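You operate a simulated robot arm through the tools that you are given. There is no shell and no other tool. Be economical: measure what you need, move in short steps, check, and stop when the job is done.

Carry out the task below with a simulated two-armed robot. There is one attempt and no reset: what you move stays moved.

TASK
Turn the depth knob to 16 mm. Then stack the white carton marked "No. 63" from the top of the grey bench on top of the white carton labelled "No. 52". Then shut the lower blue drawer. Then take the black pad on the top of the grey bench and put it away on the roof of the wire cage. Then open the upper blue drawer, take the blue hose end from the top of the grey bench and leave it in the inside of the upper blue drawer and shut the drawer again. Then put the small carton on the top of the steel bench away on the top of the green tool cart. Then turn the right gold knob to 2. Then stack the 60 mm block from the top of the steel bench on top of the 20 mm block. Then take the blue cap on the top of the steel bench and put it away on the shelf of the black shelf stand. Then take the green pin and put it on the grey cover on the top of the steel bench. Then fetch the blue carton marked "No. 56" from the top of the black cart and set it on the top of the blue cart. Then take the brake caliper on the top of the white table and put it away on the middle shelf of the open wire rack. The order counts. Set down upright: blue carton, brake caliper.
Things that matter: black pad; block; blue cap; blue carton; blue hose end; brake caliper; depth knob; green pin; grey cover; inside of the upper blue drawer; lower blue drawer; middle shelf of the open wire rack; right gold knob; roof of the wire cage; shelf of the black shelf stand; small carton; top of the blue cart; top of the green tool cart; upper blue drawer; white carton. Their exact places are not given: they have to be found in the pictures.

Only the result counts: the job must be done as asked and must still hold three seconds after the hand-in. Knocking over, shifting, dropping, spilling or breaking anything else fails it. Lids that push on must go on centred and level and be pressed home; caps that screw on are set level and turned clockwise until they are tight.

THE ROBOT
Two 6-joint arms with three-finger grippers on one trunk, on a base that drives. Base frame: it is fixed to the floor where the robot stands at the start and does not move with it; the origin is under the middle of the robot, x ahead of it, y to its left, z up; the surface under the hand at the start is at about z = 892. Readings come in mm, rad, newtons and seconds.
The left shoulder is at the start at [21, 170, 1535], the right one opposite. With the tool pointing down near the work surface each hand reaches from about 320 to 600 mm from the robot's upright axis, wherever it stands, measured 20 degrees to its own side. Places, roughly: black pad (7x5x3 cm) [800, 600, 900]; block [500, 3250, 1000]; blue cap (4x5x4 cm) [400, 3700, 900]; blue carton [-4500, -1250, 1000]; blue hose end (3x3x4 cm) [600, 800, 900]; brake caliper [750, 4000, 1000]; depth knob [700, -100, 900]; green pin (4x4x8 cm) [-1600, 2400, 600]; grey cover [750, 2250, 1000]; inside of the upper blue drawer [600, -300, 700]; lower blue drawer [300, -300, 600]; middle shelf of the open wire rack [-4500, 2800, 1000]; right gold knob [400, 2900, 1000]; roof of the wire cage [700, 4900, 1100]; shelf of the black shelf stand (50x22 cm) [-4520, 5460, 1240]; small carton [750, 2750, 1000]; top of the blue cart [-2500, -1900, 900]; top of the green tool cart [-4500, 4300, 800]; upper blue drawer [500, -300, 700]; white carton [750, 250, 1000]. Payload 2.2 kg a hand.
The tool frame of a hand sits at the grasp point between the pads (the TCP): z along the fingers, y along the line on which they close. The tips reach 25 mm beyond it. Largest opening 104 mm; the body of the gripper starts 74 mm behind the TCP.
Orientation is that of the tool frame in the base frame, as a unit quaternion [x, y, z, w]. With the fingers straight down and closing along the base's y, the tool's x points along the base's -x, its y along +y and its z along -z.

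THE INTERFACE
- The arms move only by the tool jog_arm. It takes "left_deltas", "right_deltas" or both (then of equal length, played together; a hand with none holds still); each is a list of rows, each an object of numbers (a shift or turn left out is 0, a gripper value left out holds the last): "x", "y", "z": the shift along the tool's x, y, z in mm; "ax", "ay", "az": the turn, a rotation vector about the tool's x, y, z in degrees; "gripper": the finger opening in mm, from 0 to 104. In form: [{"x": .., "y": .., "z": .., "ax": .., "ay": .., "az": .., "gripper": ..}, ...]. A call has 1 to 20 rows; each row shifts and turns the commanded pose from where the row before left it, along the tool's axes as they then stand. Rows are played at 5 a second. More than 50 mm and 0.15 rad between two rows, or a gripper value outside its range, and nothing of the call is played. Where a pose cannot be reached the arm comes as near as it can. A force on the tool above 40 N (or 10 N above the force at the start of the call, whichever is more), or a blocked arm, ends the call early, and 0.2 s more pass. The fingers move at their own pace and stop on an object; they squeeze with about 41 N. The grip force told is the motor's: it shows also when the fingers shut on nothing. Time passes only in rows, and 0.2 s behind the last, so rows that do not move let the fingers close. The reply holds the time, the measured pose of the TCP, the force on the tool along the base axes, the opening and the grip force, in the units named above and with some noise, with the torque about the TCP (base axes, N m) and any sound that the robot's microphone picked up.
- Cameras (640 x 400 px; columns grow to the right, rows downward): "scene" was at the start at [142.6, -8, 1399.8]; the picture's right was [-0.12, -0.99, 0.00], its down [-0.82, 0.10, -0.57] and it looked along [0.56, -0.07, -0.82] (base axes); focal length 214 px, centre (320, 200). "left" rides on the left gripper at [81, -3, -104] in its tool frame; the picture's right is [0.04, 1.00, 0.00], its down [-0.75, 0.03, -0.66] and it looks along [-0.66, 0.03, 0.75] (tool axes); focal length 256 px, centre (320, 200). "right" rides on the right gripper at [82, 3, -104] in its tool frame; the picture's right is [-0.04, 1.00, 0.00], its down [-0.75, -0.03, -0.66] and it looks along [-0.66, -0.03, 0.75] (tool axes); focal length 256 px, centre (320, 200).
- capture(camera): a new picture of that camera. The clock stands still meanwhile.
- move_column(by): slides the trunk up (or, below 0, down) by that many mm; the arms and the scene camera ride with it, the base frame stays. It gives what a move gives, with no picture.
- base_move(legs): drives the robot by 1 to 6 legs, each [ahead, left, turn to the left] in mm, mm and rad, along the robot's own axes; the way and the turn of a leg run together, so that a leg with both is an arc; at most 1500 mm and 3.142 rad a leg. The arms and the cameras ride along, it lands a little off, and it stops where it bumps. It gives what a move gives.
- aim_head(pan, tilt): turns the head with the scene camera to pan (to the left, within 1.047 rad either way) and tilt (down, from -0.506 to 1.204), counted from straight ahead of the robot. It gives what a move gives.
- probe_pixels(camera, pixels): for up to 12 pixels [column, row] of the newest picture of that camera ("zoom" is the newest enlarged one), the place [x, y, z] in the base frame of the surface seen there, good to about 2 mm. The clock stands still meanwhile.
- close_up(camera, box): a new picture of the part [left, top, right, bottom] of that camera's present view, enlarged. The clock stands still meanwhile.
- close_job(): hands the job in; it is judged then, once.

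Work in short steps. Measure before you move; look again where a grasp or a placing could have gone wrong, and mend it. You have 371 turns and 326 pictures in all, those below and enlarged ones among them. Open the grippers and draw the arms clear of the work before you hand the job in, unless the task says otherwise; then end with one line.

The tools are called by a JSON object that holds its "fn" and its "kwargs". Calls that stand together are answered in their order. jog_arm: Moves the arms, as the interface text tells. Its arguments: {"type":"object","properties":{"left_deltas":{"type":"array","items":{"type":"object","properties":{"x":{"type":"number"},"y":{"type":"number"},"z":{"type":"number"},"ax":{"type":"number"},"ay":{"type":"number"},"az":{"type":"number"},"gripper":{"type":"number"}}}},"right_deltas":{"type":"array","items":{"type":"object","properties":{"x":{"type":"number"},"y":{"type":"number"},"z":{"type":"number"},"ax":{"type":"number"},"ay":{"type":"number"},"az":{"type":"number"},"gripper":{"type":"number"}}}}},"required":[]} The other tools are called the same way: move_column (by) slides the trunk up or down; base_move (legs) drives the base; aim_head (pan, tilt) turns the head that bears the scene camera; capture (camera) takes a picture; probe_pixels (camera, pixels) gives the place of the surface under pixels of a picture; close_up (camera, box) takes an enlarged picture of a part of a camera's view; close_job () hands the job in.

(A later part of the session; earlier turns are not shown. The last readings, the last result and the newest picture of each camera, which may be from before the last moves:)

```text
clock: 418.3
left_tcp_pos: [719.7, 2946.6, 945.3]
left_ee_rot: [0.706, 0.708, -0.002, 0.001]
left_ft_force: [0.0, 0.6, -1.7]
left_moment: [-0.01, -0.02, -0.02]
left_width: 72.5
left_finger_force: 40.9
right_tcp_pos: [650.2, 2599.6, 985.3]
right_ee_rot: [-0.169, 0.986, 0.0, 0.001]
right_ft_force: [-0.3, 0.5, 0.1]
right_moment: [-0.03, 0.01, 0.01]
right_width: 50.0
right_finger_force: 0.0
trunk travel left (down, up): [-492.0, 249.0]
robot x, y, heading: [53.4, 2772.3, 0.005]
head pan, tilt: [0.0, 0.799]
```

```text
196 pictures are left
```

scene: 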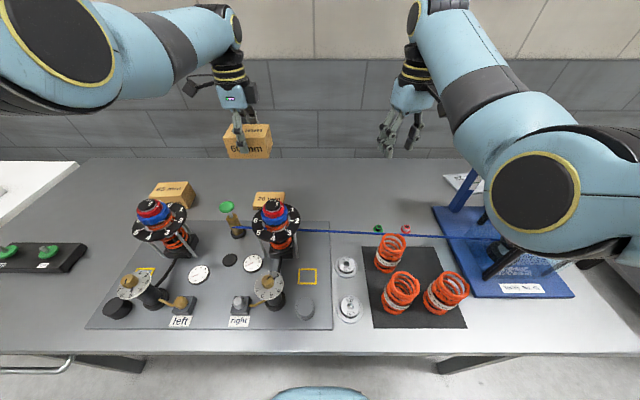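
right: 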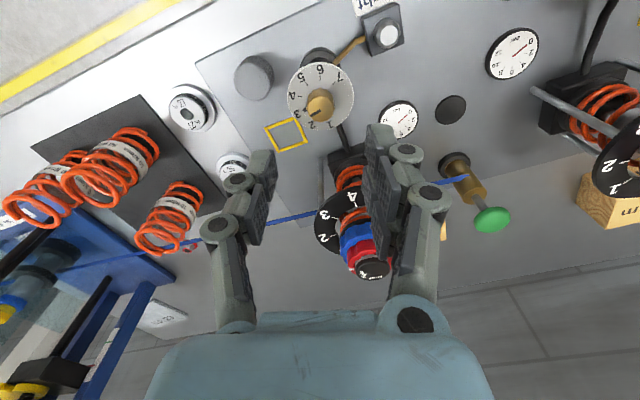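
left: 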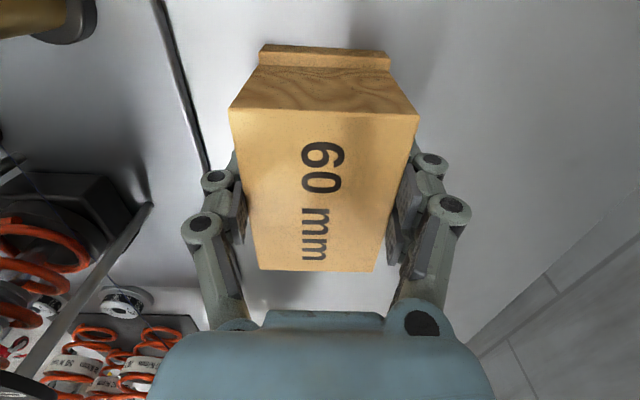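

{"fn": "jog_arm", "kwargs": {"left_deltas": [{"z": 1.5}, {"z": 1.2}, {"gripper": 80}, {"gripper": 98}, {}, {"z": -40}, {"z": -50}, {"z": -40}]}}

{"fn": "capture", "kwargs": {"camera": "left"}}

```text
clock: 420.1
left_tcp_pos: [718.4, 2948.6, 1072.1]
left_ee_rot: [0.706, 0.708, -0.002, 0.001]
left_ft_force: [0.8, -0.4, 0.3]
left_moment: [0.02, 0.01, 0.02]
left_width: 98.2
left_finger_force: 0.0
right_tcp_pos: [649.8, 2599.4, 987.2]
right_ee_rot: [-0.169, 0.986, -0.001, 0.002]
right_ft_force: [0.1, -0.3, 0.0]
right_moment: [-0.02, -0.01, 0.01]
right_width: 50.0
right_finger_force: 0.1
trunk travel left (down, up): [-492.0, 249.0]
robot x, y, heading: [53.7, 2773.5, 0.001]
head pan, tilt: [0.0, 0.799]
```

```text
195 pictures are left
```

left: 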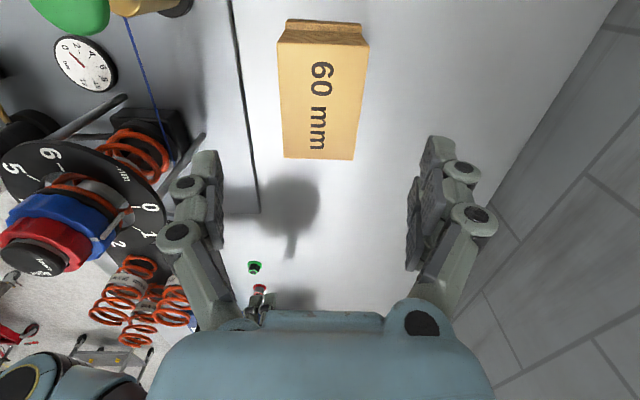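

Stacked well. Next the blue cap at ≈(373,3697). I raise the trunk, back off and drive left.

{"fn": "move_column", "kwargs": {"by": 200}}

{"fn": "base_move", "kwargs": {"legs": [[-300, 0, 0], [0, 745, 0]]}}

{"fn": "jog_arm", "kwargs": {"left_deltas": [{"az": -8.2}, {"az": -8.2}, {"az": -8.2}, {"az": -8.2}, {"az": -8.2}, {"az": -8.2}, {"az": -8.2}, {"az": -8.2}, {"az": -8.2}, {"az": -8.2}, {"az": -8}, {}]}}

{"fn": "capture", "kwargs": {"camera": "left"}}

{"fn": "capture", "kwargs": {"camera": "scene"}}

```text
clock: 422.3
left_tcp_pos: [718.8, 2948.4, 1272.8]
left_ee_rot: [0.706, 0.708, -0.002, 0.002]
left_ft_force: [-0.2, -0.1, 0.2]
left_moment: [0.0, 0.0, -0.02]
left_width: 97.9
left_finger_force: 0.0
right_tcp_pos: [652.2, 2598.3, 1186.1]
right_ee_rot: [-0.169, 0.986, 0.0, 0.001]
right_ft_force: [0.0, 0.6, -0.1]
right_moment: [-0.02, 0.0, 0.06]
right_width: 50.3
right_finger_force: 0.0
trunk travel left (down, up): [-692.0, 49.0]
robot x, y, heading: [53.9, 2771.9, 0.003]
head pan, tilt: [0.0, 0.799]
```

```text
clock: 428.0
left_tcp_pos: [415.8, 3690.4, 1272.5]
left_ee_rot: [0.704, 0.71, -0.003, 0.002]
left_ft_force: [0.6, -0.6, 0.5]
left_moment: [-0.01, 0.02, 0.0]
left_width: 97.9
left_finger_force: 0.0
right_tcp_pos: [348.9, 3341.1, 1185.8]
right_ee_rot: [-0.172, 0.985, 0.0, 0.001]
right_ft_force: [0.6, -0.2, 0.3]
right_moment: [-0.06, 0.01, 0.03]
right_width: 50.0
right_finger_force: 0.0
trunk travel left (down, up): [-692.0, 49.0]
robot x, y, heading: [-250.9, 3508.4, 0.007]
head pan, tilt: [0.0, 0.799]
```

```text
clock: 430.6
left_tcp_pos: [416.8, 3690.5, 1272.8]
left_ee_rot: [-0.006, 1.0, -0.003, 0.0]
left_ft_force: [-0.7, 0.2, 0.0]
left_moment: [-0.03, 0.01, -0.01]
left_width: 97.7
left_finger_force: 0.0
right_tcp_pos: [349.3, 3340.7, 1186.7]
right_ee_rot: [-0.172, 0.985, 0.0, 0.0]
right_ft_force: [0.1, -0.4, 0.1]
right_moment: [0.0, -0.03, 0.03]
right_width: 50.0
right_finger_force: 0.0
trunk travel left (down, up): [-692.0, 49.0]
robot x, y, heading: [-246.7, 3509.3, 0.012]
head pan, tilt: [0.0, 0.799]
```

```text
194 pictures are left
```

left: 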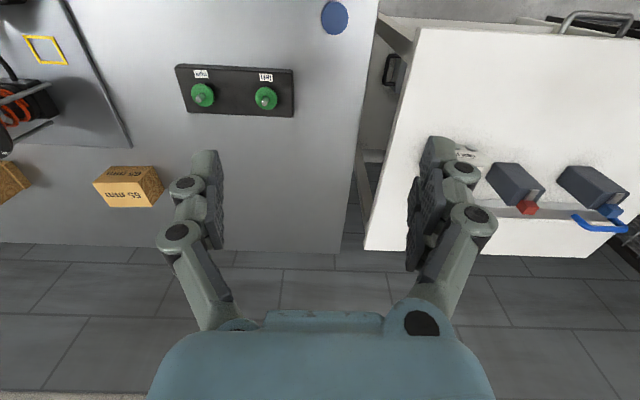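

```text
193 pictures are left
```

scene: 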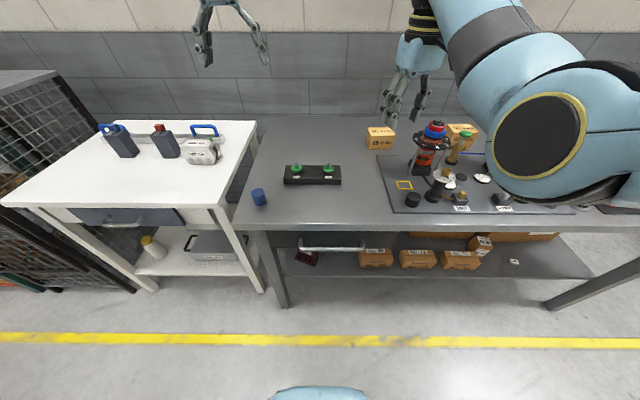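

{"fn": "probe_pixels", "kwargs": {"camera": "left", "pixels": [[334, 17], [323, 15], [345, 15], [334, 28]]}}

{"fn": "close_up", "kwargs": {"camera": "scene", "box": [230, 170, 290, 220]}}

{"fn": "close_up", "kwargs": {"camera": "scene", "box": [80, 110, 250, 220]}}

```text
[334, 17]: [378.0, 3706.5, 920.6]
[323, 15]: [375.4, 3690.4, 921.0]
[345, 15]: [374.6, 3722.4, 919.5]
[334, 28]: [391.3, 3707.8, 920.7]
```

```text
8.00 times, centred on (260, 195) of scene
```

zoom: 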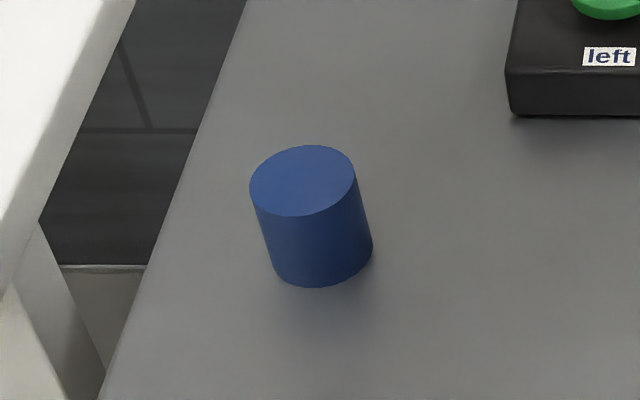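

```text
3.64 times, centred on (165, 165) of scene
```

zoom: 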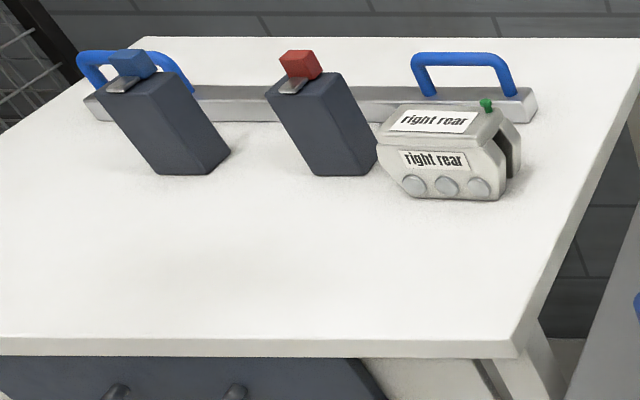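

Cap centre (376,3706), top 920. I move ahead 70 mm and come down on it.

{"fn": "base_move", "kwargs": {"legs": [[75, 0, -0.01]]}}

{"fn": "jog_arm", "kwargs": {"left_deltas": [{"z": 45, "gripper": 74}, {"z": 45, "x": 30}, {"z": 45, "x": 40}, {"z": 45, "x": 40}, {"z": 20, "x": 5}, {}]}}

{"fn": "capture", "kwargs": {"camera": "left"}}

```text
clock: 431.6
left_tcp_pos: [490.8, 3683.6, 1273.8]
left_ee_rot: [0.0, 1.0, -0.003, 0.0]
left_ft_force: [-0.2, 0.3, 0.9]
left_moment: [0.01, -0.03, 0.0]
left_width: 98.1
left_finger_force: 0.1
right_tcp_pos: [419.5, 3334.5, 1187.6]
right_ee_rot: [-0.167, 0.986, -0.001, 0.002]
right_ft_force: [0.8, 0.6, 0.4]
right_moment: [0.01, -0.02, 0.01]
right_width: 50.0
right_finger_force: 0.1
trunk travel left (down, up): [-692.0, 49.0]
robot x, y, heading: [-174.2, 3509.8, 0.002]
head pan, tilt: [0.0, 0.799]
```

```text
refused: row 2 steps farther than a row can; nothing moved
```

```text
190 pictures are left
```

left: 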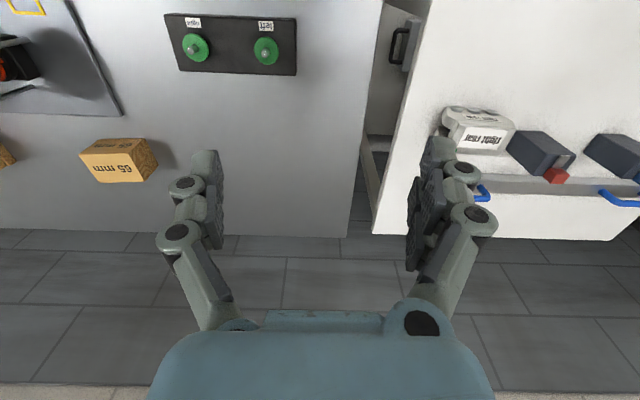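

{"fn": "jog_arm", "kwargs": {"left_deltas": [{"z": 45, "gripper": 74}, {"z": 40, "x": 22, "y": 5}, {"z": 40, "x": 23, "y": 5}, {"z": 40, "x": 23, "y": 5}, {"z": 40, "x": 23, "y": 5}, {"z": 40, "x": 23, "y": 3}, {}]}}

{"fn": "capture", "kwargs": {"camera": "left"}}

```text
clock: 433.2
left_tcp_pos: [378.8, 3705.7, 1027.6]
left_ee_rot: [0.001, 1.0, -0.003, -0.001]
left_ft_force: [0.5, -0.2, 0.2]
left_moment: [0.01, 0.02, 0.0]
left_width: 74.3
left_finger_force: 0.1
right_tcp_pos: [422.6, 3335.2, 1185.2]
right_ee_rot: [-0.167, 0.986, 0.0, 0.0]
right_ft_force: [0.9, 0.1, -1.0]
right_moment: [0.0, 0.04, 0.0]
right_width: 49.8
right_finger_force: 0.1
trunk travel left (down, up): [-692.0, 49.0]
robot x, y, heading: [-175.6, 3509.3, 0.004]
head pan, tilt: [0.0, 0.799]
```

```text
189 pictures are left
```

left: 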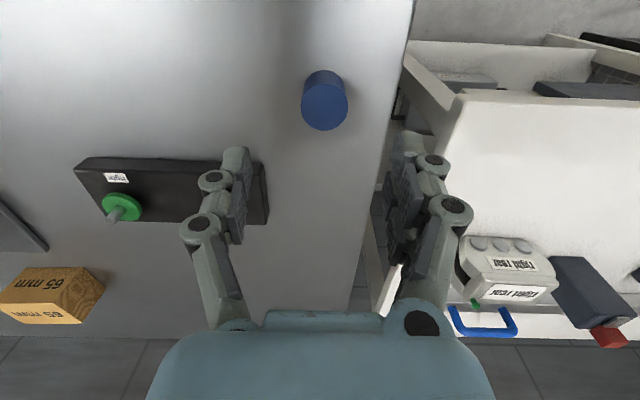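

{"fn": "jog_arm", "kwargs": {"left_deltas": [{"z": 40, "x": 2}, {"z": 40}, {"z": 35}, {}, {"gripper": 50}, {"gripper": 30}, {"gripper": 25}, {}]}}

{"fn": "capture", "kwargs": {"camera": "left"}}

```text
clock: 435.0
left_tcp_pos: [376.7, 3705.2, 911.6]
left_ee_rot: [0.0, 1.0, -0.003, -0.001]
left_ft_force: [0.7, 0.0, -0.8]
left_moment: [0.01, -0.01, -0.04]
left_width: 37.8
left_finger_force: 41.0
right_tcp_pos: [423.0, 3334.8, 1185.9]
right_ee_rot: [-0.168, 0.986, -0.001, 0.001]
right_ft_force: [0.3, -0.5, 0.2]
right_moment: [-0.02, 0.02, 0.0]
right_width: 50.0
right_finger_force: 0.0
trunk travel left (down, up): [-692.0, 49.0]
robot x, y, heading: [-176.1, 3509.0, 0.0]
head pan, tilt: [0.0, 0.799]
```

```text
188 pictures are left
```

left: 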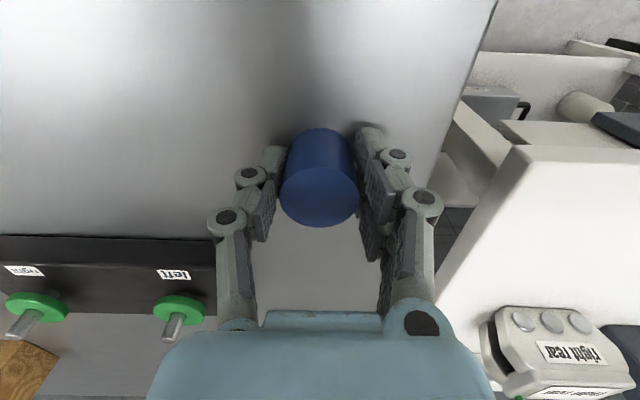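

Cap gripped (38 mm). I lift, back off and turn for the trip to the black shelf stand.

{"fn": "jog_arm", "kwargs": {"left_deltas": [{"z": -40}, {"z": -45}, {"z": -45}, {"z": -45}, {"z": -45}, {}]}}

{"fn": "base_move", "kwargs": {"legs": [[-670, 0, 0], [0, 80, 0], [0, 0, 1.571], [0, 0, 1.571], [1500, 0, 0], [700, 0, 0]]}}

{"fn": "aim_head", "kwargs": {"pan": -0.6, "tilt": 0.2}}

{"fn": "capture", "kwargs": {"camera": "scene"}}

```text
clock: 436.4
left_tcp_pos: [377.5, 3705.6, 1134.2]
left_ee_rot: [0.0, 1.0, -0.003, -0.001]
left_ft_force: [0.2, -0.2, 0.1]
left_moment: [0.03, 0.0, -0.04]
left_width: 37.6
left_finger_force: 40.9
right_tcp_pos: [421.3, 3336.2, 1185.2]
right_ee_rot: [-0.168, 0.986, -0.001, 0.001]
right_ft_force: [-0.5, -0.6, -0.8]
right_moment: [0.0, 0.0, 0.02]
right_width: 50.0
right_finger_force: 0.0
trunk travel left (down, up): [-692.0, 49.0]
robot x, y, heading: [-174.2, 3511.3, 0.002]
head pan, tilt: [0.0, 0.799]
```

```text
clock: 458.9
left_tcp_pos: [-3591.7, 3346.3, 1132.1]
left_ee_rot: [1.0, 0.009, 0.001, -0.003]
left_ft_force: [-0.3, 0.4, 0.9]
left_moment: [0.01, -0.03, -0.02]
left_width: 35.8
left_finger_force: 41.0
right_tcp_pos: [-3642.8, 3715.8, 1185.3]
right_ee_rot: [0.984, 0.176, -0.001, -0.001]
right_ft_force: [-0.6, 0.3, -0.3]
right_moment: [0.01, -0.02, 0.0]
right_width: 50.1
right_finger_force: 0.0
trunk travel left (down, up): [-692.0, 49.0]
robot x, y, heading: [-3046.0, 3548.8, -3.126]
head pan, tilt: [0.0, 0.799]
```

```text
clock: 459.9
left_tcp_pos: [-3590.9, 3346.7, 1131.6]
left_ee_rot: [1.0, 0.008, 0.001, -0.002]
left_ft_force: [-0.2, 0.0, 0.2]
left_moment: [-0.03, -0.02, 0.02]
left_width: 36.0
left_finger_force: 41.1
right_tcp_pos: [-3644.6, 3716.1, 1185.8]
right_ee_rot: [0.984, 0.176, 0.0, -0.002]
right_ft_force: [0.6, 0.6, -0.5]
right_moment: [-0.01, 0.04, 0.02]
right_width: 50.1
right_finger_force: 0.0
trunk travel left (down, up): [-692.0, 49.0]
robot x, y, heading: [-3051.0, 3552.5, -3.129]
head pan, tilt: [-0.6, 0.201]
```

```text
187 pictures are left
```

scene: 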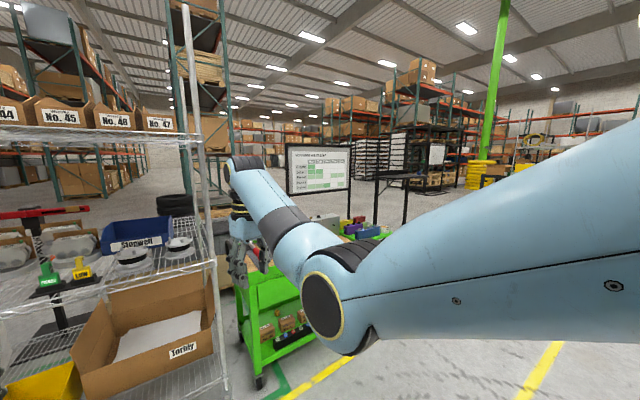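

{"fn": "base_move", "kwargs": {"legs": [[0, -1500, -0.013]]}}

{"fn": "aim_head", "kwargs": {"pan": -0.1, "tilt": 0.25}}

{"fn": "capture", "kwargs": {"camera": "scene"}}

{"fn": "capture", "kwargs": {"camera": "left"}}

```text
clock: 467.3
left_tcp_pos: [-3610.4, 4845.4, 1133.2]
left_ee_rot: [1.0, 0.003, 0.001, -0.003]
left_ft_force: [0.0, 0.0, -0.2]
left_moment: [-0.04, -0.02, 0.01]
left_width: 35.3
left_finger_force: 40.9
right_tcp_pos: [-3657.5, 5215.2, 1186.6]
right_ee_rot: [0.985, 0.17, 0.0, 0.0]
right_ft_force: [0.0, 0.2, 0.1]
right_moment: [-0.01, 0.02, 0.0]
right_width: 50.0
right_finger_force: 0.1
trunk travel left (down, up): [-692.0, 49.0]
robot x, y, heading: [-3062.8, 5043.1, -3.135]
head pan, tilt: [-0.6, 0.201]
```

```text
clock: 468.2
left_tcp_pos: [-3611.7, 4845.8, 1131.8]
left_ee_rot: [1.0, 0.002, 0.001, -0.002]
left_ft_force: [-0.6, -0.1, -0.6]
left_moment: [0.01, 0.0, 0.01]
left_width: 35.4
left_finger_force: 41.1
right_tcp_pos: [-3658.7, 5214.6, 1186.7]
right_ee_rot: [0.985, 0.17, -0.001, 0.0]
right_ft_force: [0.0, 0.0, 0.6]
right_moment: [0.03, -0.02, 0.02]
right_width: 50.0
right_finger_force: 0.1
trunk travel left (down, up): [-692.0, 49.0]
robot x, y, heading: [-3062.9, 5048.3, -3.137]
head pan, tilt: [-0.099, 0.25]
```

```text
186 pictures are left
```

scene: 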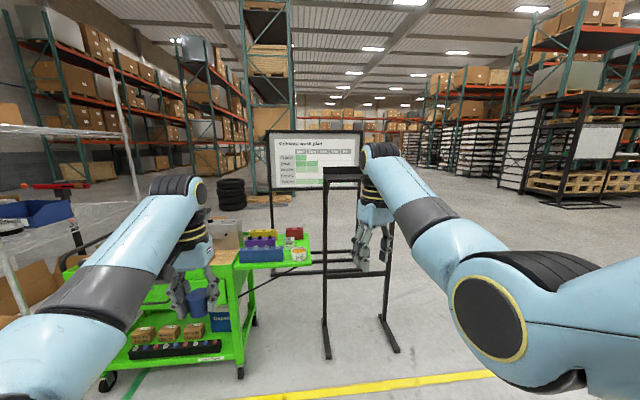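

```text
185 pictures are left
```

left: 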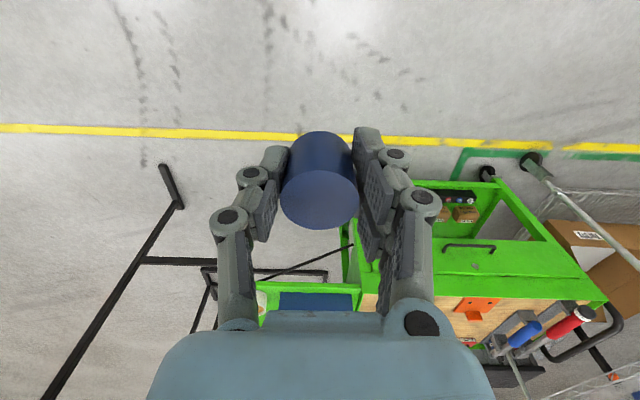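

{"fn": "close_up", "kwargs": {"camera": "scene", "box": [300, 150, 420, 230]}}

{"fn": "probe_pixels", "kwargs": {"camera": "scene", "pixels": [[345, 172], [330, 178], [358, 178], [330, 169], [355, 168], [328, 350], [396, 350]]}}

```text
5.00 times, centred on (360, 190) of scene
```

zoom: 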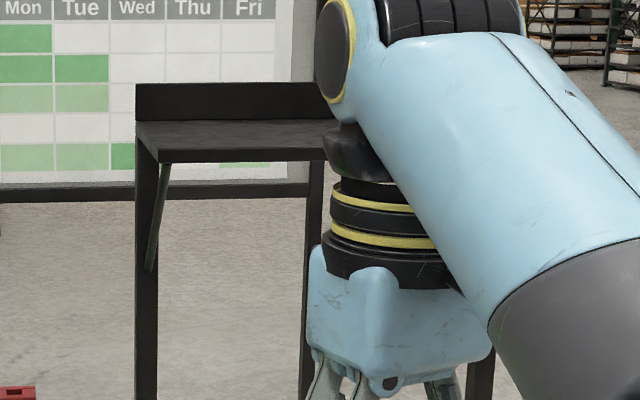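

```text
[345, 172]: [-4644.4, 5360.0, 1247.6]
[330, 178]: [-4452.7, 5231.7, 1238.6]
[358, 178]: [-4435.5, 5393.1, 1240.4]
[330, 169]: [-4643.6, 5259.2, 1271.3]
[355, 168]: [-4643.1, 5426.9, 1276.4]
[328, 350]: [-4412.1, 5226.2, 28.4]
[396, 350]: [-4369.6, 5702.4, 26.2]
```

Shelf top at z≈1240, x −4410…−4640, y 5230–5710, free above. I raise the trunk and the left hand, then line up.

{"fn": "move_column", "kwargs": {"by": 45}}

{"fn": "jog_arm", "kwargs": {"left_deltas": [{"z": -35, "x": -25}, {"z": -35, "x": -25}, {"z": -35, "x": -25}, {"z": -30, "x": -25}, {}]}}

{"fn": "base_move", "kwargs": {"legs": [[0, -610, -0.006]]}}

{"fn": "capture", "kwargs": {"camera": "scene"}}

```text
clock: 469.1
left_tcp_pos: [-3611.0, 4845.8, 1178.6]
left_ee_rot: [1.0, 0.003, 0.0, -0.003]
left_ft_force: [0.3, -1.5, 0.8]
left_moment: [-0.03, -0.02, 0.0]
left_width: 35.4
left_finger_force: 41.1
right_tcp_pos: [-3658.8, 5215.7, 1230.8]
right_ee_rot: [0.985, 0.17, 0.0, 0.0]
right_ft_force: [1.0, 0.5, 0.4]
right_moment: [-0.03, 0.0, 0.04]
right_width: 49.9
right_finger_force: 0.0
trunk travel left (down, up): [-737.0, 4.0]
robot x, y, heading: [-3062.6, 5045.4, -3.132]
head pan, tilt: [-0.099, 0.25]
```

```text
clock: 470.3
left_tcp_pos: [-3712.9, 4845.4, 1311.1]
left_ee_rot: [1.0, 0.003, 0.001, -0.002]
left_ft_force: [0.0, -0.7, -0.7]
left_moment: [0.01, 0.03, -0.01]
left_width: 35.2
left_finger_force: 41.0
left hand out of reach, approached as far as the arm can: row 2
right_tcp_pos: [-3656.9, 5214.5, 1230.7]
right_ee_rot: [0.985, 0.17, -0.001, 0.0]
right_ft_force: [0.4, 0.3, 0.3]
right_moment: [-0.01, 0.02, -0.01]
right_width: 49.9
right_finger_force: 0.1
trunk travel left (down, up): [-737.0, 4.0]
robot x, y, heading: [-3063.3, 5039.3, -3.137]
head pan, tilt: [-0.099, 0.25]
```

```text
clock: 473.8
left_tcp_pos: [-3715.9, 5455.2, 1309.3]
left_ee_rot: [1.0, 0.0, 0.002, -0.002]
left_ft_force: [0.6, -0.3, 0.7]
left_moment: [0.01, 0.02, 0.02]
left_width: 35.0
left_finger_force: 41.5
right_tcp_pos: [-3658.0, 5824.5, 1231.3]
right_ee_rot: [0.986, 0.169, -0.001, 0.0]
right_ft_force: [0.4, -0.1, 0.4]
right_moment: [0.02, -0.01, 0.02]
right_width: 50.1
right_finger_force: 0.0
trunk travel left (down, up): [-737.0, 4.0]
robot x, y, heading: [-3063.6, 5653.0, -3.143]
head pan, tilt: [-0.099, 0.25]
```

```text
183 pictures are left
```

scene: 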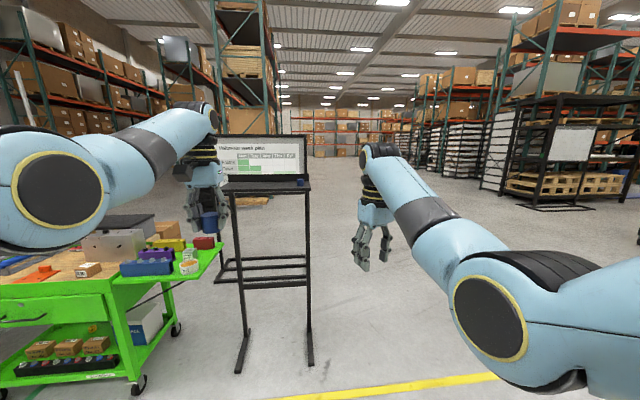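

{"fn": "close_up", "kwargs": {"camera": "scene", "box": [200, 160, 340, 240]}}

{"fn": "probe_pixels", "kwargs": {"camera": "scene", "pixels": [[300, 183], [275, 187], [250, 187], [265, 183], [240, 188], [290, 186]]}}

```text
4.57 times, centred on (270, 200) of scene
```

zoom: 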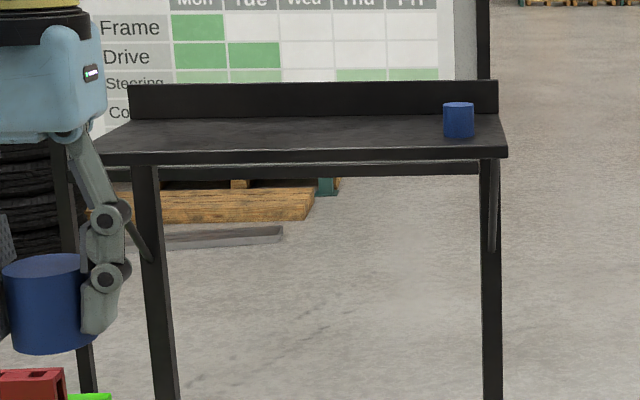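

```text
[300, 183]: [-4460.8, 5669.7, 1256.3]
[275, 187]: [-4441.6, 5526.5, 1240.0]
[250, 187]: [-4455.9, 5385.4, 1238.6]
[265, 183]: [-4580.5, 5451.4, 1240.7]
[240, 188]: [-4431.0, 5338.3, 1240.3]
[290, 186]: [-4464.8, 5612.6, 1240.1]
```

Another blue cap sits at the right end; I place mine near (−4520,5455). Driving ahead 800 mm.

{"fn": "base_move", "kwargs": {"legs": [[800, 0, 0]]}}

{"fn": "capture", "kwargs": {"camera": "left"}}

{"fn": "capture", "kwargs": {"camera": "scene"}}

```text
clock: 478.1
left_tcp_pos: [-4522.8, 5458.2, 1310.0]
left_ee_rot: [1.0, -0.001, 0.001, -0.002]
left_ft_force: [-0.5, -0.9, 0.6]
left_moment: [-0.02, -0.02, 0.01]
left_width: 35.1
left_finger_force: 40.7
right_tcp_pos: [-4465.5, 5829.1, 1231.8]
right_ee_rot: [0.986, 0.166, 0.0, 0.0]
right_ft_force: [-1.0, -0.3, -0.1]
right_moment: [0.02, 0.01, -0.04]
right_width: 50.1
right_finger_force: 0.1
trunk travel left (down, up): [-737.0, 4.0]
robot x, y, heading: [-3871.7, 5651.2, 3.137]
head pan, tilt: [-0.099, 0.25]
```

```text
181 pictures are left
```

left: 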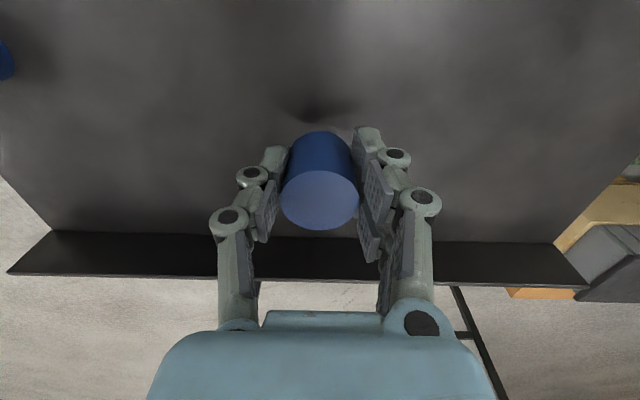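

```text
180 pictures are left
```

scene: 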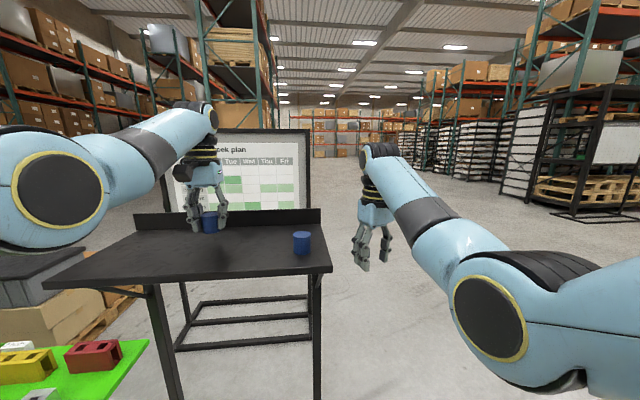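

{"fn": "jog_arm", "kwargs": {"left_deltas": [{"z": 20}, {"z": 10}, {"z": 4}, {}]}}

```text
clock: 479.1
left_tcp_pos: [-4523.2, 5459.1, 1276.6]
left_ee_rot: [1.0, -0.001, 0.001, -0.003]
left_ft_force: [0.1, 0.2, 0.3]
left_moment: [0.0, -0.02, 0.02]
left_width: 34.8
left_finger_force: 41.0
right_tcp_pos: [-4465.3, 5828.5, 1231.2]
right_ee_rot: [0.986, 0.165, -0.001, -0.001]
right_ft_force: [-0.2, -0.5, 0.3]
right_moment: [0.0, 0.0, -0.02]
right_width: 50.0
right_finger_force: 0.1
trunk travel left (down, up): [-737.0, 4.0]
robot x, y, heading: [-3872.7, 5651.6, 3.135]
head pan, tilt: [-0.099, 0.25]
```

{"fn": "jog_arm", "kwargs": {"left_deltas": [{"z": 2}, {"z": 1.5}, {"z": 1}, {}]}}

```text
clock: 480.1
left_tcp_pos: [-4523.8, 5458.0, 1272.2]
left_ee_rot: [1.0, -0.002, 0.0, -0.002]
left_ft_force: [-1.0, 0.1, 2.6]
left_moment: [-0.03, -0.02, 0.01]
left_width: 34.8
left_finger_force: 40.4
right_tcp_pos: [-4464.9, 5828.2, 1230.9]
right_ee_rot: [0.986, 0.166, -0.001, 0.001]
right_ft_force: [-0.2, 0.3, 0.3]
right_moment: [0.01, -0.02, -0.01]
right_width: 50.0
right_finger_force: 0.1
trunk travel left (down, up): [-737.0, 4.0]
robot x, y, heading: [-3872.0, 5649.6, 3.136]
head pan, tilt: [-0.099, 0.25]
```

Contact (+3 N). Release and rise.

{"fn": "jog_arm", "kwargs": {"left_deltas": [{"z": 0.5}, {"gripper": 50}, {"gripper": 75}, {}, {"z": -30}, {"z": -30}, {"z": -20}]}}

{"fn": "capture", "kwargs": {"camera": "left"}}

```text
clock: 481.7
left_tcp_pos: [-4523.4, 5458.4, 1351.4]
left_ee_rot: [1.0, -0.002, 0.001, -0.001]
left_ft_force: [-0.2, 0.1, 0.5]
left_moment: [0.0, -0.01, 0.03]
left_width: 75.2
left_finger_force: 0.0
right_tcp_pos: [-4465.3, 5828.5, 1231.4]
right_ee_rot: [0.986, 0.166, -0.002, -0.001]
right_ft_force: [-0.7, -1.1, -0.4]
right_moment: [0.0, -0.04, -0.01]
right_width: 49.9
right_finger_force: 0.1
trunk travel left (down, up): [-737.0, 4.0]
robot x, y, heading: [-3870.5, 5648.5, 3.137]
head pan, tilt: [-0.099, 0.25]
```

```text
179 pictures are left
```

left: 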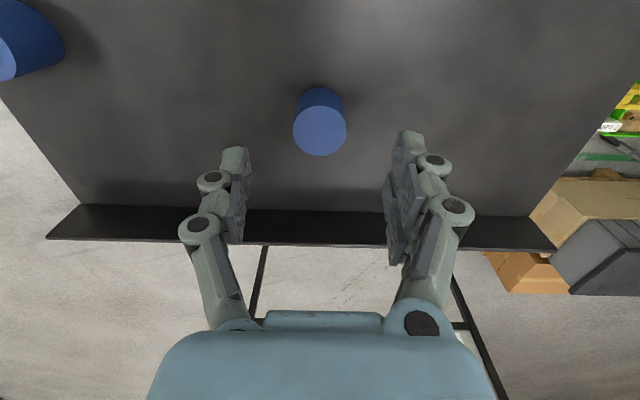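

Cap stands on the shelf. Next the green pin near (−1600,2400,600). I drive back through the lane, facing −x.

{"fn": "base_move", "kwargs": {"legs": [[-800, 0, 0], [0, 1500, 0], [0, 570, 0], [-1500, 0, 0], [-750, 0, 0], [0, 1000, 0]]}}

{"fn": "aim_head", "kwargs": {"pan": 0.0, "tilt": 0.6}}

{"fn": "capture", "kwargs": {"camera": "scene"}}

```text
clock: 511.5
left_tcp_pos: [-1407.3, 2385.8, 1350.9]
left_ee_rot: [1.0, 0.014, 0.0, -0.003]
left_ft_force: [0.0, -0.8, -0.8]
left_moment: [0.04, 0.0, -0.01]
left_width: 75.2
left_finger_force: 0.1
right_tcp_pos: [-1359.5, 2758.5, 1230.6]
right_ee_rot: [0.983, 0.181, -0.002, -0.001]
right_ft_force: [0.6, 0.4, -0.1]
right_moment: [-0.03, 0.0, -0.02]
right_width: 49.9
right_finger_force: 0.0
trunk travel left (down, up): [-737.0, 4.0]
robot x, y, heading: [-761.3, 2603.0, -3.109]
head pan, tilt: [-0.099, 0.25]
```

```text
clock: 512.3
left_tcp_pos: [-1405.7, 2386.8, 1351.6]
left_ee_rot: [1.0, 0.015, 0.0, -0.003]
left_ft_force: [-0.1, -0.6, 0.0]
left_moment: [0.01, 0.0, 0.02]
left_width: 74.9
left_finger_force: 0.0
right_tcp_pos: [-1359.5, 2759.5, 1231.0]
right_ee_rot: [0.983, 0.182, -0.001, 0.0]
right_ft_force: [-0.1, 0.2, -0.3]
right_moment: [0.01, 0.01, -0.03]
right_width: 49.8
right_finger_force: 0.0
trunk travel left (down, up): [-737.0, 4.0]
robot x, y, heading: [-762.1, 2596.3, -3.111]
head pan, tilt: [0.0, 0.6]
```

```text
178 pictures are left
```

scene: 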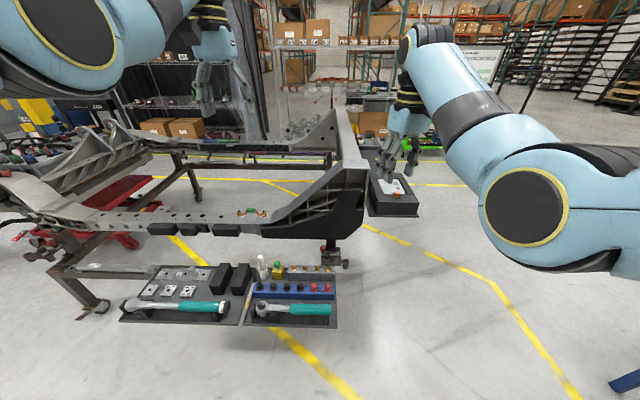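

{"fn": "close_up", "kwargs": {"camera": "scene", "box": [100, 190, 360, 330]}}

{"fn": "close_up", "kwargs": {"camera": "scene", "box": [0, 120, 200, 260]}}

```text
2.46 times, centred on (230, 260) of scene
```

zoom: 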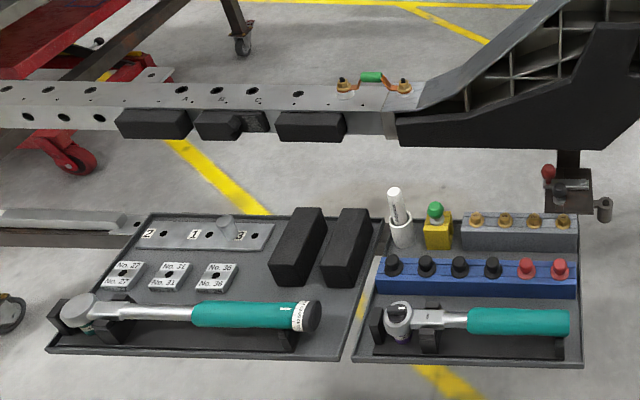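

```text
2.86 times, centred on (100, 190) of scene
```

zoom: 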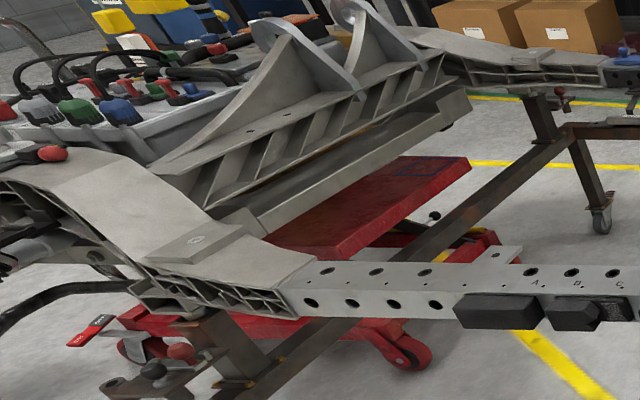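

The green-headed pin sits in a yellow block at zoom (436,215). I probe it.

{"fn": "close_up", "kwargs": {"camera": "scene", "box": [250, 250, 300, 300]}}

{"fn": "probe_pixels", "kwargs": {"camera": "scene", "pixels": [[277, 275], [277, 287], [262, 268], [248, 275], [300, 282], [280, 322], [215, 205]]}}

```text
8.00 times, centred on (275, 275) of scene
```

zoom: 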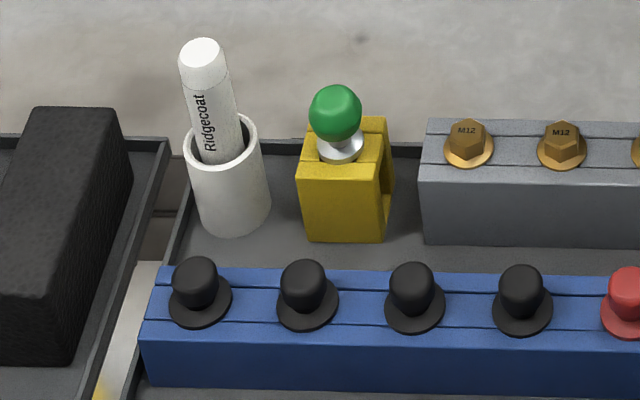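

```text
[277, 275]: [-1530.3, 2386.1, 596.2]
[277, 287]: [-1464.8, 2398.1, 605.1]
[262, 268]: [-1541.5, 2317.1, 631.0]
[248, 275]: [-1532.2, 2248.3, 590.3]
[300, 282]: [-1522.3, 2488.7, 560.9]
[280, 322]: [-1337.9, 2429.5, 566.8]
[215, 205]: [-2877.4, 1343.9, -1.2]
```

{"fn": "probe_pixels", "kwargs": {"camera": "zoom", "pixels": [[335, 105], [335, 92], [335, 130], [312, 112], [358, 112], [335, 158], [320, 180], [305, 170], [380, 150], [340, 235], [390, 125], [220, 60]]}}

```text
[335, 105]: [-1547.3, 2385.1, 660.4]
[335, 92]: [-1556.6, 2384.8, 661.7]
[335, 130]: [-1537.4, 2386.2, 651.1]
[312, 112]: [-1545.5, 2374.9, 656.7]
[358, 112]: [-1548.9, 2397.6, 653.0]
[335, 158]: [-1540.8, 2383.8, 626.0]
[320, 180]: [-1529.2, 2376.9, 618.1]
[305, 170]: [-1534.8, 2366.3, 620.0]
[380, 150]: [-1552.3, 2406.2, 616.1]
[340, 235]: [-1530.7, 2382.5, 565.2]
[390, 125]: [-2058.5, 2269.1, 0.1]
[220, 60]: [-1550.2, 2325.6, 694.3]
```

{"fn": "probe_pixels", "kwargs": {"camera": "scene", "pixels": [[320, 215], [290, 220], [345, 130], [355, 200], [330, 250], [250, 230], [400, 205], [375, 190], [340, 262]]}}

```text
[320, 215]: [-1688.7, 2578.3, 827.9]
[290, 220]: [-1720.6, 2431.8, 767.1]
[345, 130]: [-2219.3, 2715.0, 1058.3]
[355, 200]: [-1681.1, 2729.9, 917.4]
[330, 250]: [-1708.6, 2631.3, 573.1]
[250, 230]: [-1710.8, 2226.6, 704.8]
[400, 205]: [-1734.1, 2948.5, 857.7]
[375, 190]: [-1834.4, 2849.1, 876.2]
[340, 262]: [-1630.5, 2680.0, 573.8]
```

Pin head is at (−1552,2385.5), ball z 633–662. I drive closer and turn the left hand so the fingers close along x.

{"fn": "base_move", "kwargs": {"legs": [[200, 20, -0.031]]}}

{"fn": "jog_arm", "kwargs": {"left_deltas": [{"az": 8.2}, {"az": 8.2}, {"az": 8.2}, {"az": 8.2}, {"az": 8.2}, {"az": 8.2}, {"az": 8.2}, {"az": 8.2}, {"az": 8.2}, {"az": 8.2}, {"az": 8}, {}]}}

{"fn": "move_column", "kwargs": {"by": -350}}

{"fn": "capture", "kwargs": {"camera": "left"}}

```text
clock: 514.0
left_tcp_pos: [-1614.2, 2386.3, 1351.5]
left_ee_rot: [1.0, -0.003, 0.001, -0.003]
left_ft_force: [-0.8, -0.2, -0.3]
left_moment: [0.0, -0.04, -0.02]
left_width: 74.8
left_finger_force: 0.1
right_tcp_pos: [-1556.4, 2757.6, 1231.0]
right_ee_rot: [0.986, 0.165, 0.0, 0.0]
right_ft_force: [-0.4, 0.1, 0.4]
right_moment: [-0.01, -0.03, 0.01]
right_width: 50.3
right_finger_force: 0.1
trunk travel left (down, up): [-737.0, 4.0]
robot x, y, heading: [-965.9, 2578.1, 3.136]
head pan, tilt: [0.0, 0.6]
```

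```text
clock: 516.5
left_tcp_pos: [-1613.8, 2386.8, 1352.5]
left_ee_rot: [-0.704, 0.71, 0.001, 0.002]
left_ft_force: [-0.7, -0.6, 0.8]
left_moment: [-0.01, 0.0, -0.01]
left_width: 75.0
left_finger_force: 0.0
right_tcp_pos: [-1555.5, 2757.6, 1231.6]
right_ee_rot: [0.986, 0.165, -0.001, 0.0]
right_ft_force: [-0.3, 0.1, 0.4]
right_moment: [0.03, -0.02, 0.0]
right_width: 50.1
right_finger_force: 0.0
trunk travel left (down, up): [-737.0, 4.0]
robot x, y, heading: [-963.9, 2581.0, 3.136]
head pan, tilt: [0.0, 0.6]
```

```text
clock: 520.0
left_tcp_pos: [-1617.3, 2385.9, 964.9]
left_ee_rot: [-0.705, 0.709, -0.019, 0.023]
left_ft_force: [-0.5, -1.2, 0.9]
left_moment: [-0.01, -0.02, -0.03]
left_width: 74.8
left_finger_force: 0.0
right_tcp_pos: [-1553.3, 2756.6, 858.9]
right_ee_rot: [0.986, 0.165, 0.017, 0.002]
right_ft_force: [0.3, 0.2, -0.2]
right_moment: [0.01, 0.0, -0.01]
right_width: 50.1
right_finger_force: 0.1
trunk travel left (down, up): [-387.0, 354.0]
robot x, y, heading: [-962.1, 2575.7, 3.137]
head pan, tilt: [0.0, 0.6]
```

```text
174 pictures are left
```

left: 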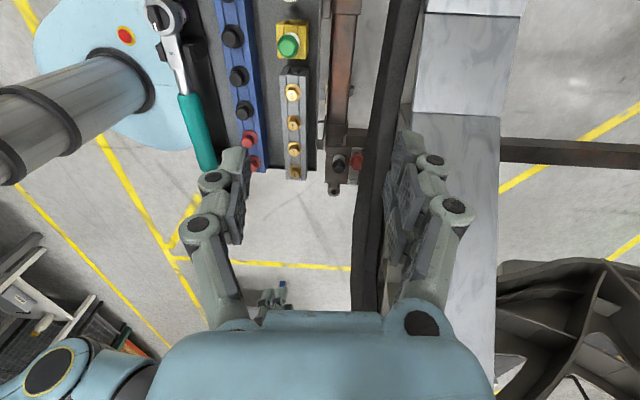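

{"fn": "probe_pixels", "kwargs": {"camera": "left", "pixels": [[289, 44], [289, 36], [280, 44], [299, 44], [295, 60], [293, 90], [380, 100], [440, 150]]}}

{"fn": "jog_arm", "kwargs": {"left_deltas": [{"ax": -3.4}, {"y": -33}, {"y": -32}, {"z": 40}, {"z": 40}, {"z": 40}, {}]}}

{"fn": "capture", "kwargs": {"camera": "left"}}

```text
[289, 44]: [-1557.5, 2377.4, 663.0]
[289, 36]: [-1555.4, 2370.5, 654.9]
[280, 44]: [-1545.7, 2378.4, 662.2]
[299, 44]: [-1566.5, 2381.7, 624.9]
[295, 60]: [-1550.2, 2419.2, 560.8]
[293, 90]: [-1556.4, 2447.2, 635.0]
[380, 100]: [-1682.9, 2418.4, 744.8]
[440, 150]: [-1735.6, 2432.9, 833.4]
```

```text
clock: 521.6
left_tcp_pos: [-1606.8, 2390.8, 820.1]
left_ee_rot: [-0.706, 0.709, 0.002, 0.001]
left_ft_force: [0.8, -0.3, -0.5]
left_moment: [-0.01, 0.0, 0.0]
left_width: 75.1
left_finger_force: 0.1
left hand out of reach, approached as far as the arm can: row 2, 3
right_tcp_pos: [-1553.1, 2757.3, 859.5]
right_ee_rot: [0.986, 0.165, 0.017, 0.003]
right_ft_force: [-0.5, -0.1, 0.6]
right_moment: [0.0, 0.02, 0.03]
right_width: 49.8
right_finger_force: 0.0
trunk travel left (down, up): [-387.0, 354.0]
robot x, y, heading: [-963.2, 2578.5, 3.136]
head pan, tilt: [0.0, 0.6]
```

```text
173 pictures are left
```

left: 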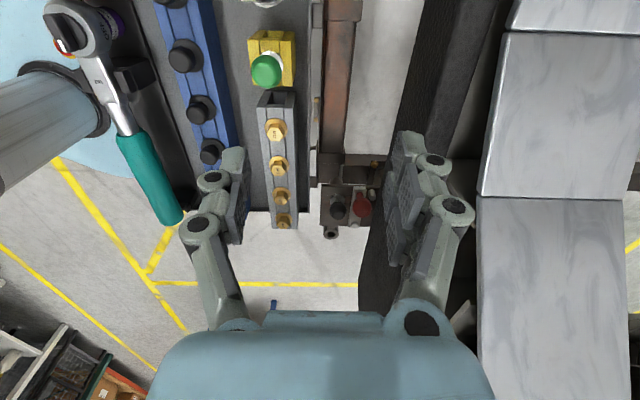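

{"fn": "probe_pixels", "kwargs": {"camera": "left", "pixels": [[266, 71], [254, 72], [279, 68], [266, 58], [266, 85], [258, 36], [290, 36], [275, 130]]}}

{"fn": "jog_arm", "kwargs": {"left_deltas": [{"y": -28}, {"y": -27}, {}]}}

{"fn": "capture", "kwargs": {"camera": "left"}}

```text
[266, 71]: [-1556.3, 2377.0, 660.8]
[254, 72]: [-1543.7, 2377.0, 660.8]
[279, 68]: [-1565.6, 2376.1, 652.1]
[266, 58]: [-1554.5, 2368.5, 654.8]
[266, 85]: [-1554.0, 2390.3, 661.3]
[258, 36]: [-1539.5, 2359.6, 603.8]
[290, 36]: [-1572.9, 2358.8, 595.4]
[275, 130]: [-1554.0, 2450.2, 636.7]
```

```text
clock: 522.4
left_tcp_pos: [-1551.7, 2391.1, 818.2]
left_ee_rot: [-0.705, 0.71, 0.002, 0.002]
left_ft_force: [0.8, 0.0, 0.5]
left_moment: [-0.01, 0.0, 0.01]
left_width: 75.0
left_finger_force: 0.1
right_tcp_pos: [-1552.6, 2757.1, 859.8]
right_ee_rot: [0.986, 0.165, 0.017, 0.003]
right_ft_force: [-0.5, 0.4, -1.0]
right_moment: [-0.02, 0.0, -0.01]
right_width: 49.9
right_finger_force: 0.2
trunk travel left (down, up): [-387.0, 354.0]
robot x, y, heading: [-957.5, 2583.0, 3.136]
head pan, tilt: [0.0, 0.6]
```

```text
172 pictures are left
```

left: 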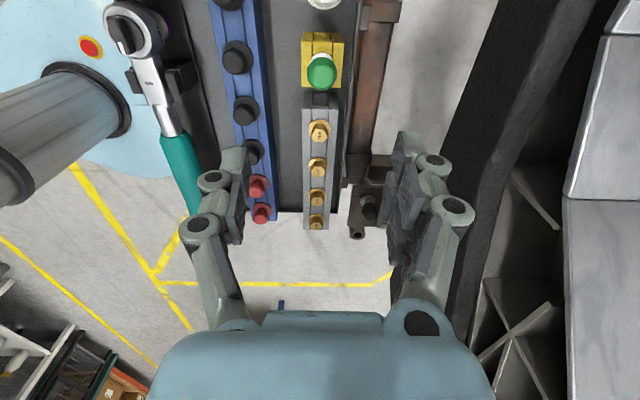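

Pin head centre ≈(−1553,2383.5). I descend to z≈651 and close.

{"fn": "jog_arm", "kwargs": {"left_deltas": [{"x": 7.5, "y": 1, "gripper": 54, "z": 30}, {"z": 40}, {"z": 40}, {"z": 30}, {"z": 20}, {}]}}

{"fn": "capture", "kwargs": {"camera": "left"}}

```text
clock: 523.8
left_tcp_pos: [-1551.5, 2384.7, 657.7]
left_ee_rot: [-0.705, 0.709, 0.002, 0.001]
left_ft_force: [-0.5, 0.6, 0.4]
left_moment: [0.0, 0.0, 0.0]
left_width: 53.9
left_finger_force: 0.0
right_tcp_pos: [-1552.6, 2756.6, 858.9]
right_ee_rot: [0.986, 0.164, 0.017, 0.002]
right_ft_force: [0.4, -0.5, 0.3]
right_moment: [0.0, 0.03, 0.03]
right_width: 49.9
right_finger_force: 0.0
trunk travel left (down, up): [-387.0, 354.0]
robot x, y, heading: [-959.4, 2578.4, 3.134]
head pan, tilt: [0.0, 0.6]
```

```text
171 pictures are left
```

left: 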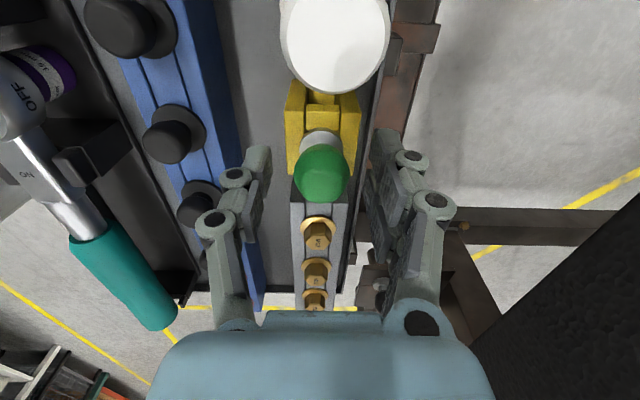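

Ball centred between the fingers. I go 7 mm lower, close, and lift slowly.

{"fn": "jog_arm", "kwargs": {"left_deltas": [{"z": 7}, {"gripper": 35}, {"gripper": 18}, {"gripper": 15}, {}, {"z": -15}, {"z": -20}, {"z": -25}, {"z": -30}, {"z": -30}, {}]}}

{"fn": "capture", "kwargs": {"camera": "left"}}

```text
clock: 526.2
left_tcp_pos: [-1551.7, 2384.7, 772.0]
left_ee_rot: [-0.706, 0.709, 0.002, 0.002]
left_ft_force: [0.2, 0.1, 0.0]
left_moment: [0.01, 0.01, -0.03]
left_width: 25.8
left_finger_force: 41.5
right_tcp_pos: [-1552.9, 2756.3, 859.4]
right_ee_rot: [0.986, 0.166, 0.017, 0.002]
right_ft_force: [0.2, -0.5, 0.1]
right_moment: [-0.01, 0.0, 0.0]
right_width: 49.9
right_finger_force: 0.1
trunk travel left (down, up): [-387.0, 354.0]
robot x, y, heading: [-959.9, 2581.0, 3.138]
head pan, tilt: [0.0, 0.6]
```

```text
170 pictures are left
```

left: 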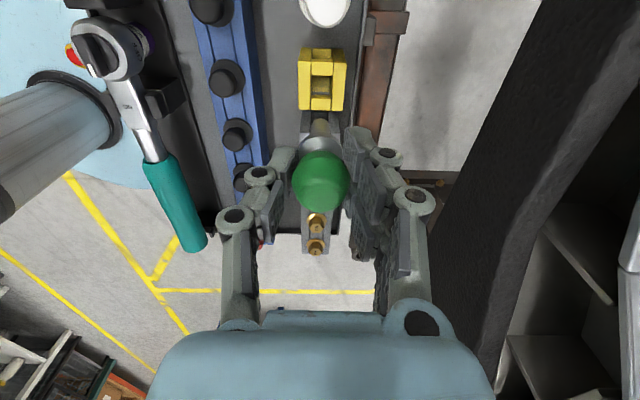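

Pin is out of its holder. I raise the trunk, back away and turn to the steel bench to look for the grey cover.

{"fn": "move_column", "kwargs": {"by": 350}}

{"fn": "base_move", "kwargs": {"legs": [[-280, 0, 0], [0, 0, -1.571], [0, 0, -1.571]]}}

{"fn": "aim_head", "kwargs": {"pan": -0.3, "tilt": 0.5}}

{"fn": "capture", "kwargs": {"camera": "scene"}}

```text
clock: 529.6
left_tcp_pos: [-1554.9, 2384.3, 1121.1]
left_ee_rot: [-0.705, 0.709, 0.002, 0.002]
left_ft_force: [1.2, -0.1, -0.6]
left_moment: [0.0, -0.01, -0.01]
left_width: 25.5
left_finger_force: 41.1
right_tcp_pos: [-1552.4, 2756.4, 1208.1]
right_ee_rot: [0.986, 0.165, 0.017, 0.003]
right_ft_force: [0.8, 1.6, 0.2]
right_moment: [-0.01, -0.01, 0.02]
right_width: 50.0
right_finger_force: 0.0
trunk travel left (down, up): [-737.0, 4.0]
robot x, y, heading: [-961.7, 2577.2, 3.136]
head pan, tilt: [0.0, 0.6]
```

```text
clock: 539.2
left_tcp_pos: [-89.6, 2775.9, 1122.4]
left_ee_rot: [0.707, 0.707, -0.002, 0.002]
left_ft_force: [-0.1, 0.7, -1.0]
left_moment: [0.05, -0.02, 0.02]
left_width: 25.3
left_finger_force: 40.7
right_tcp_pos: [-87.0, 2403.2, 1208.6]
right_ee_rot: [-0.167, 0.986, 0.003, -0.017]
right_ft_force: [0.0, -0.1, -0.5]
right_moment: [-0.01, 0.02, -0.01]
right_width: 50.0
right_finger_force: 0.1
trunk travel left (down, up): [-737.0, 4.0]
robot x, y, heading: [-679.8, 2582.7, 0.0]
head pan, tilt: [0.0, 0.6]
```

```text
clock: 540.0
left_tcp_pos: [-89.5, 2775.0, 1121.3]
left_ee_rot: [0.707, 0.707, -0.002, 0.003]
left_ft_force: [-0.3, 0.3, -0.4]
left_moment: [-0.02, -0.04, 0.04]
left_width: 25.1
left_finger_force: 41.1
right_tcp_pos: [-86.1, 2402.1, 1208.8]
right_ee_rot: [-0.167, 0.986, 0.002, -0.017]
right_ft_force: [-0.7, -0.3, -1.1]
right_moment: [0.01, 0.04, -0.03]
right_width: 49.9
right_finger_force: 0.0
trunk travel left (down, up): [-737.0, 4.0]
robot x, y, heading: [-680.5, 2576.4, 0.002]
head pan, tilt: [-0.3, 0.499]
```

```text
169 pictures are left
```

scene: 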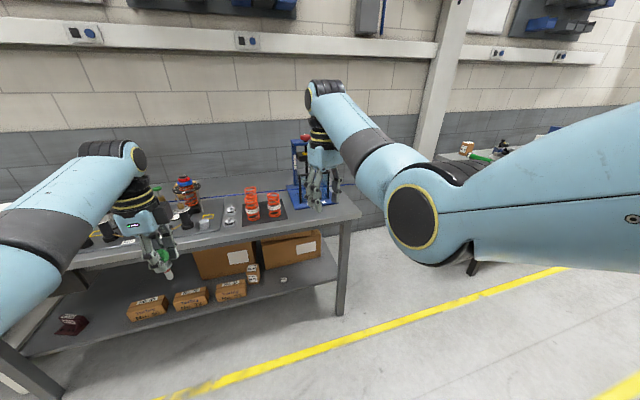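

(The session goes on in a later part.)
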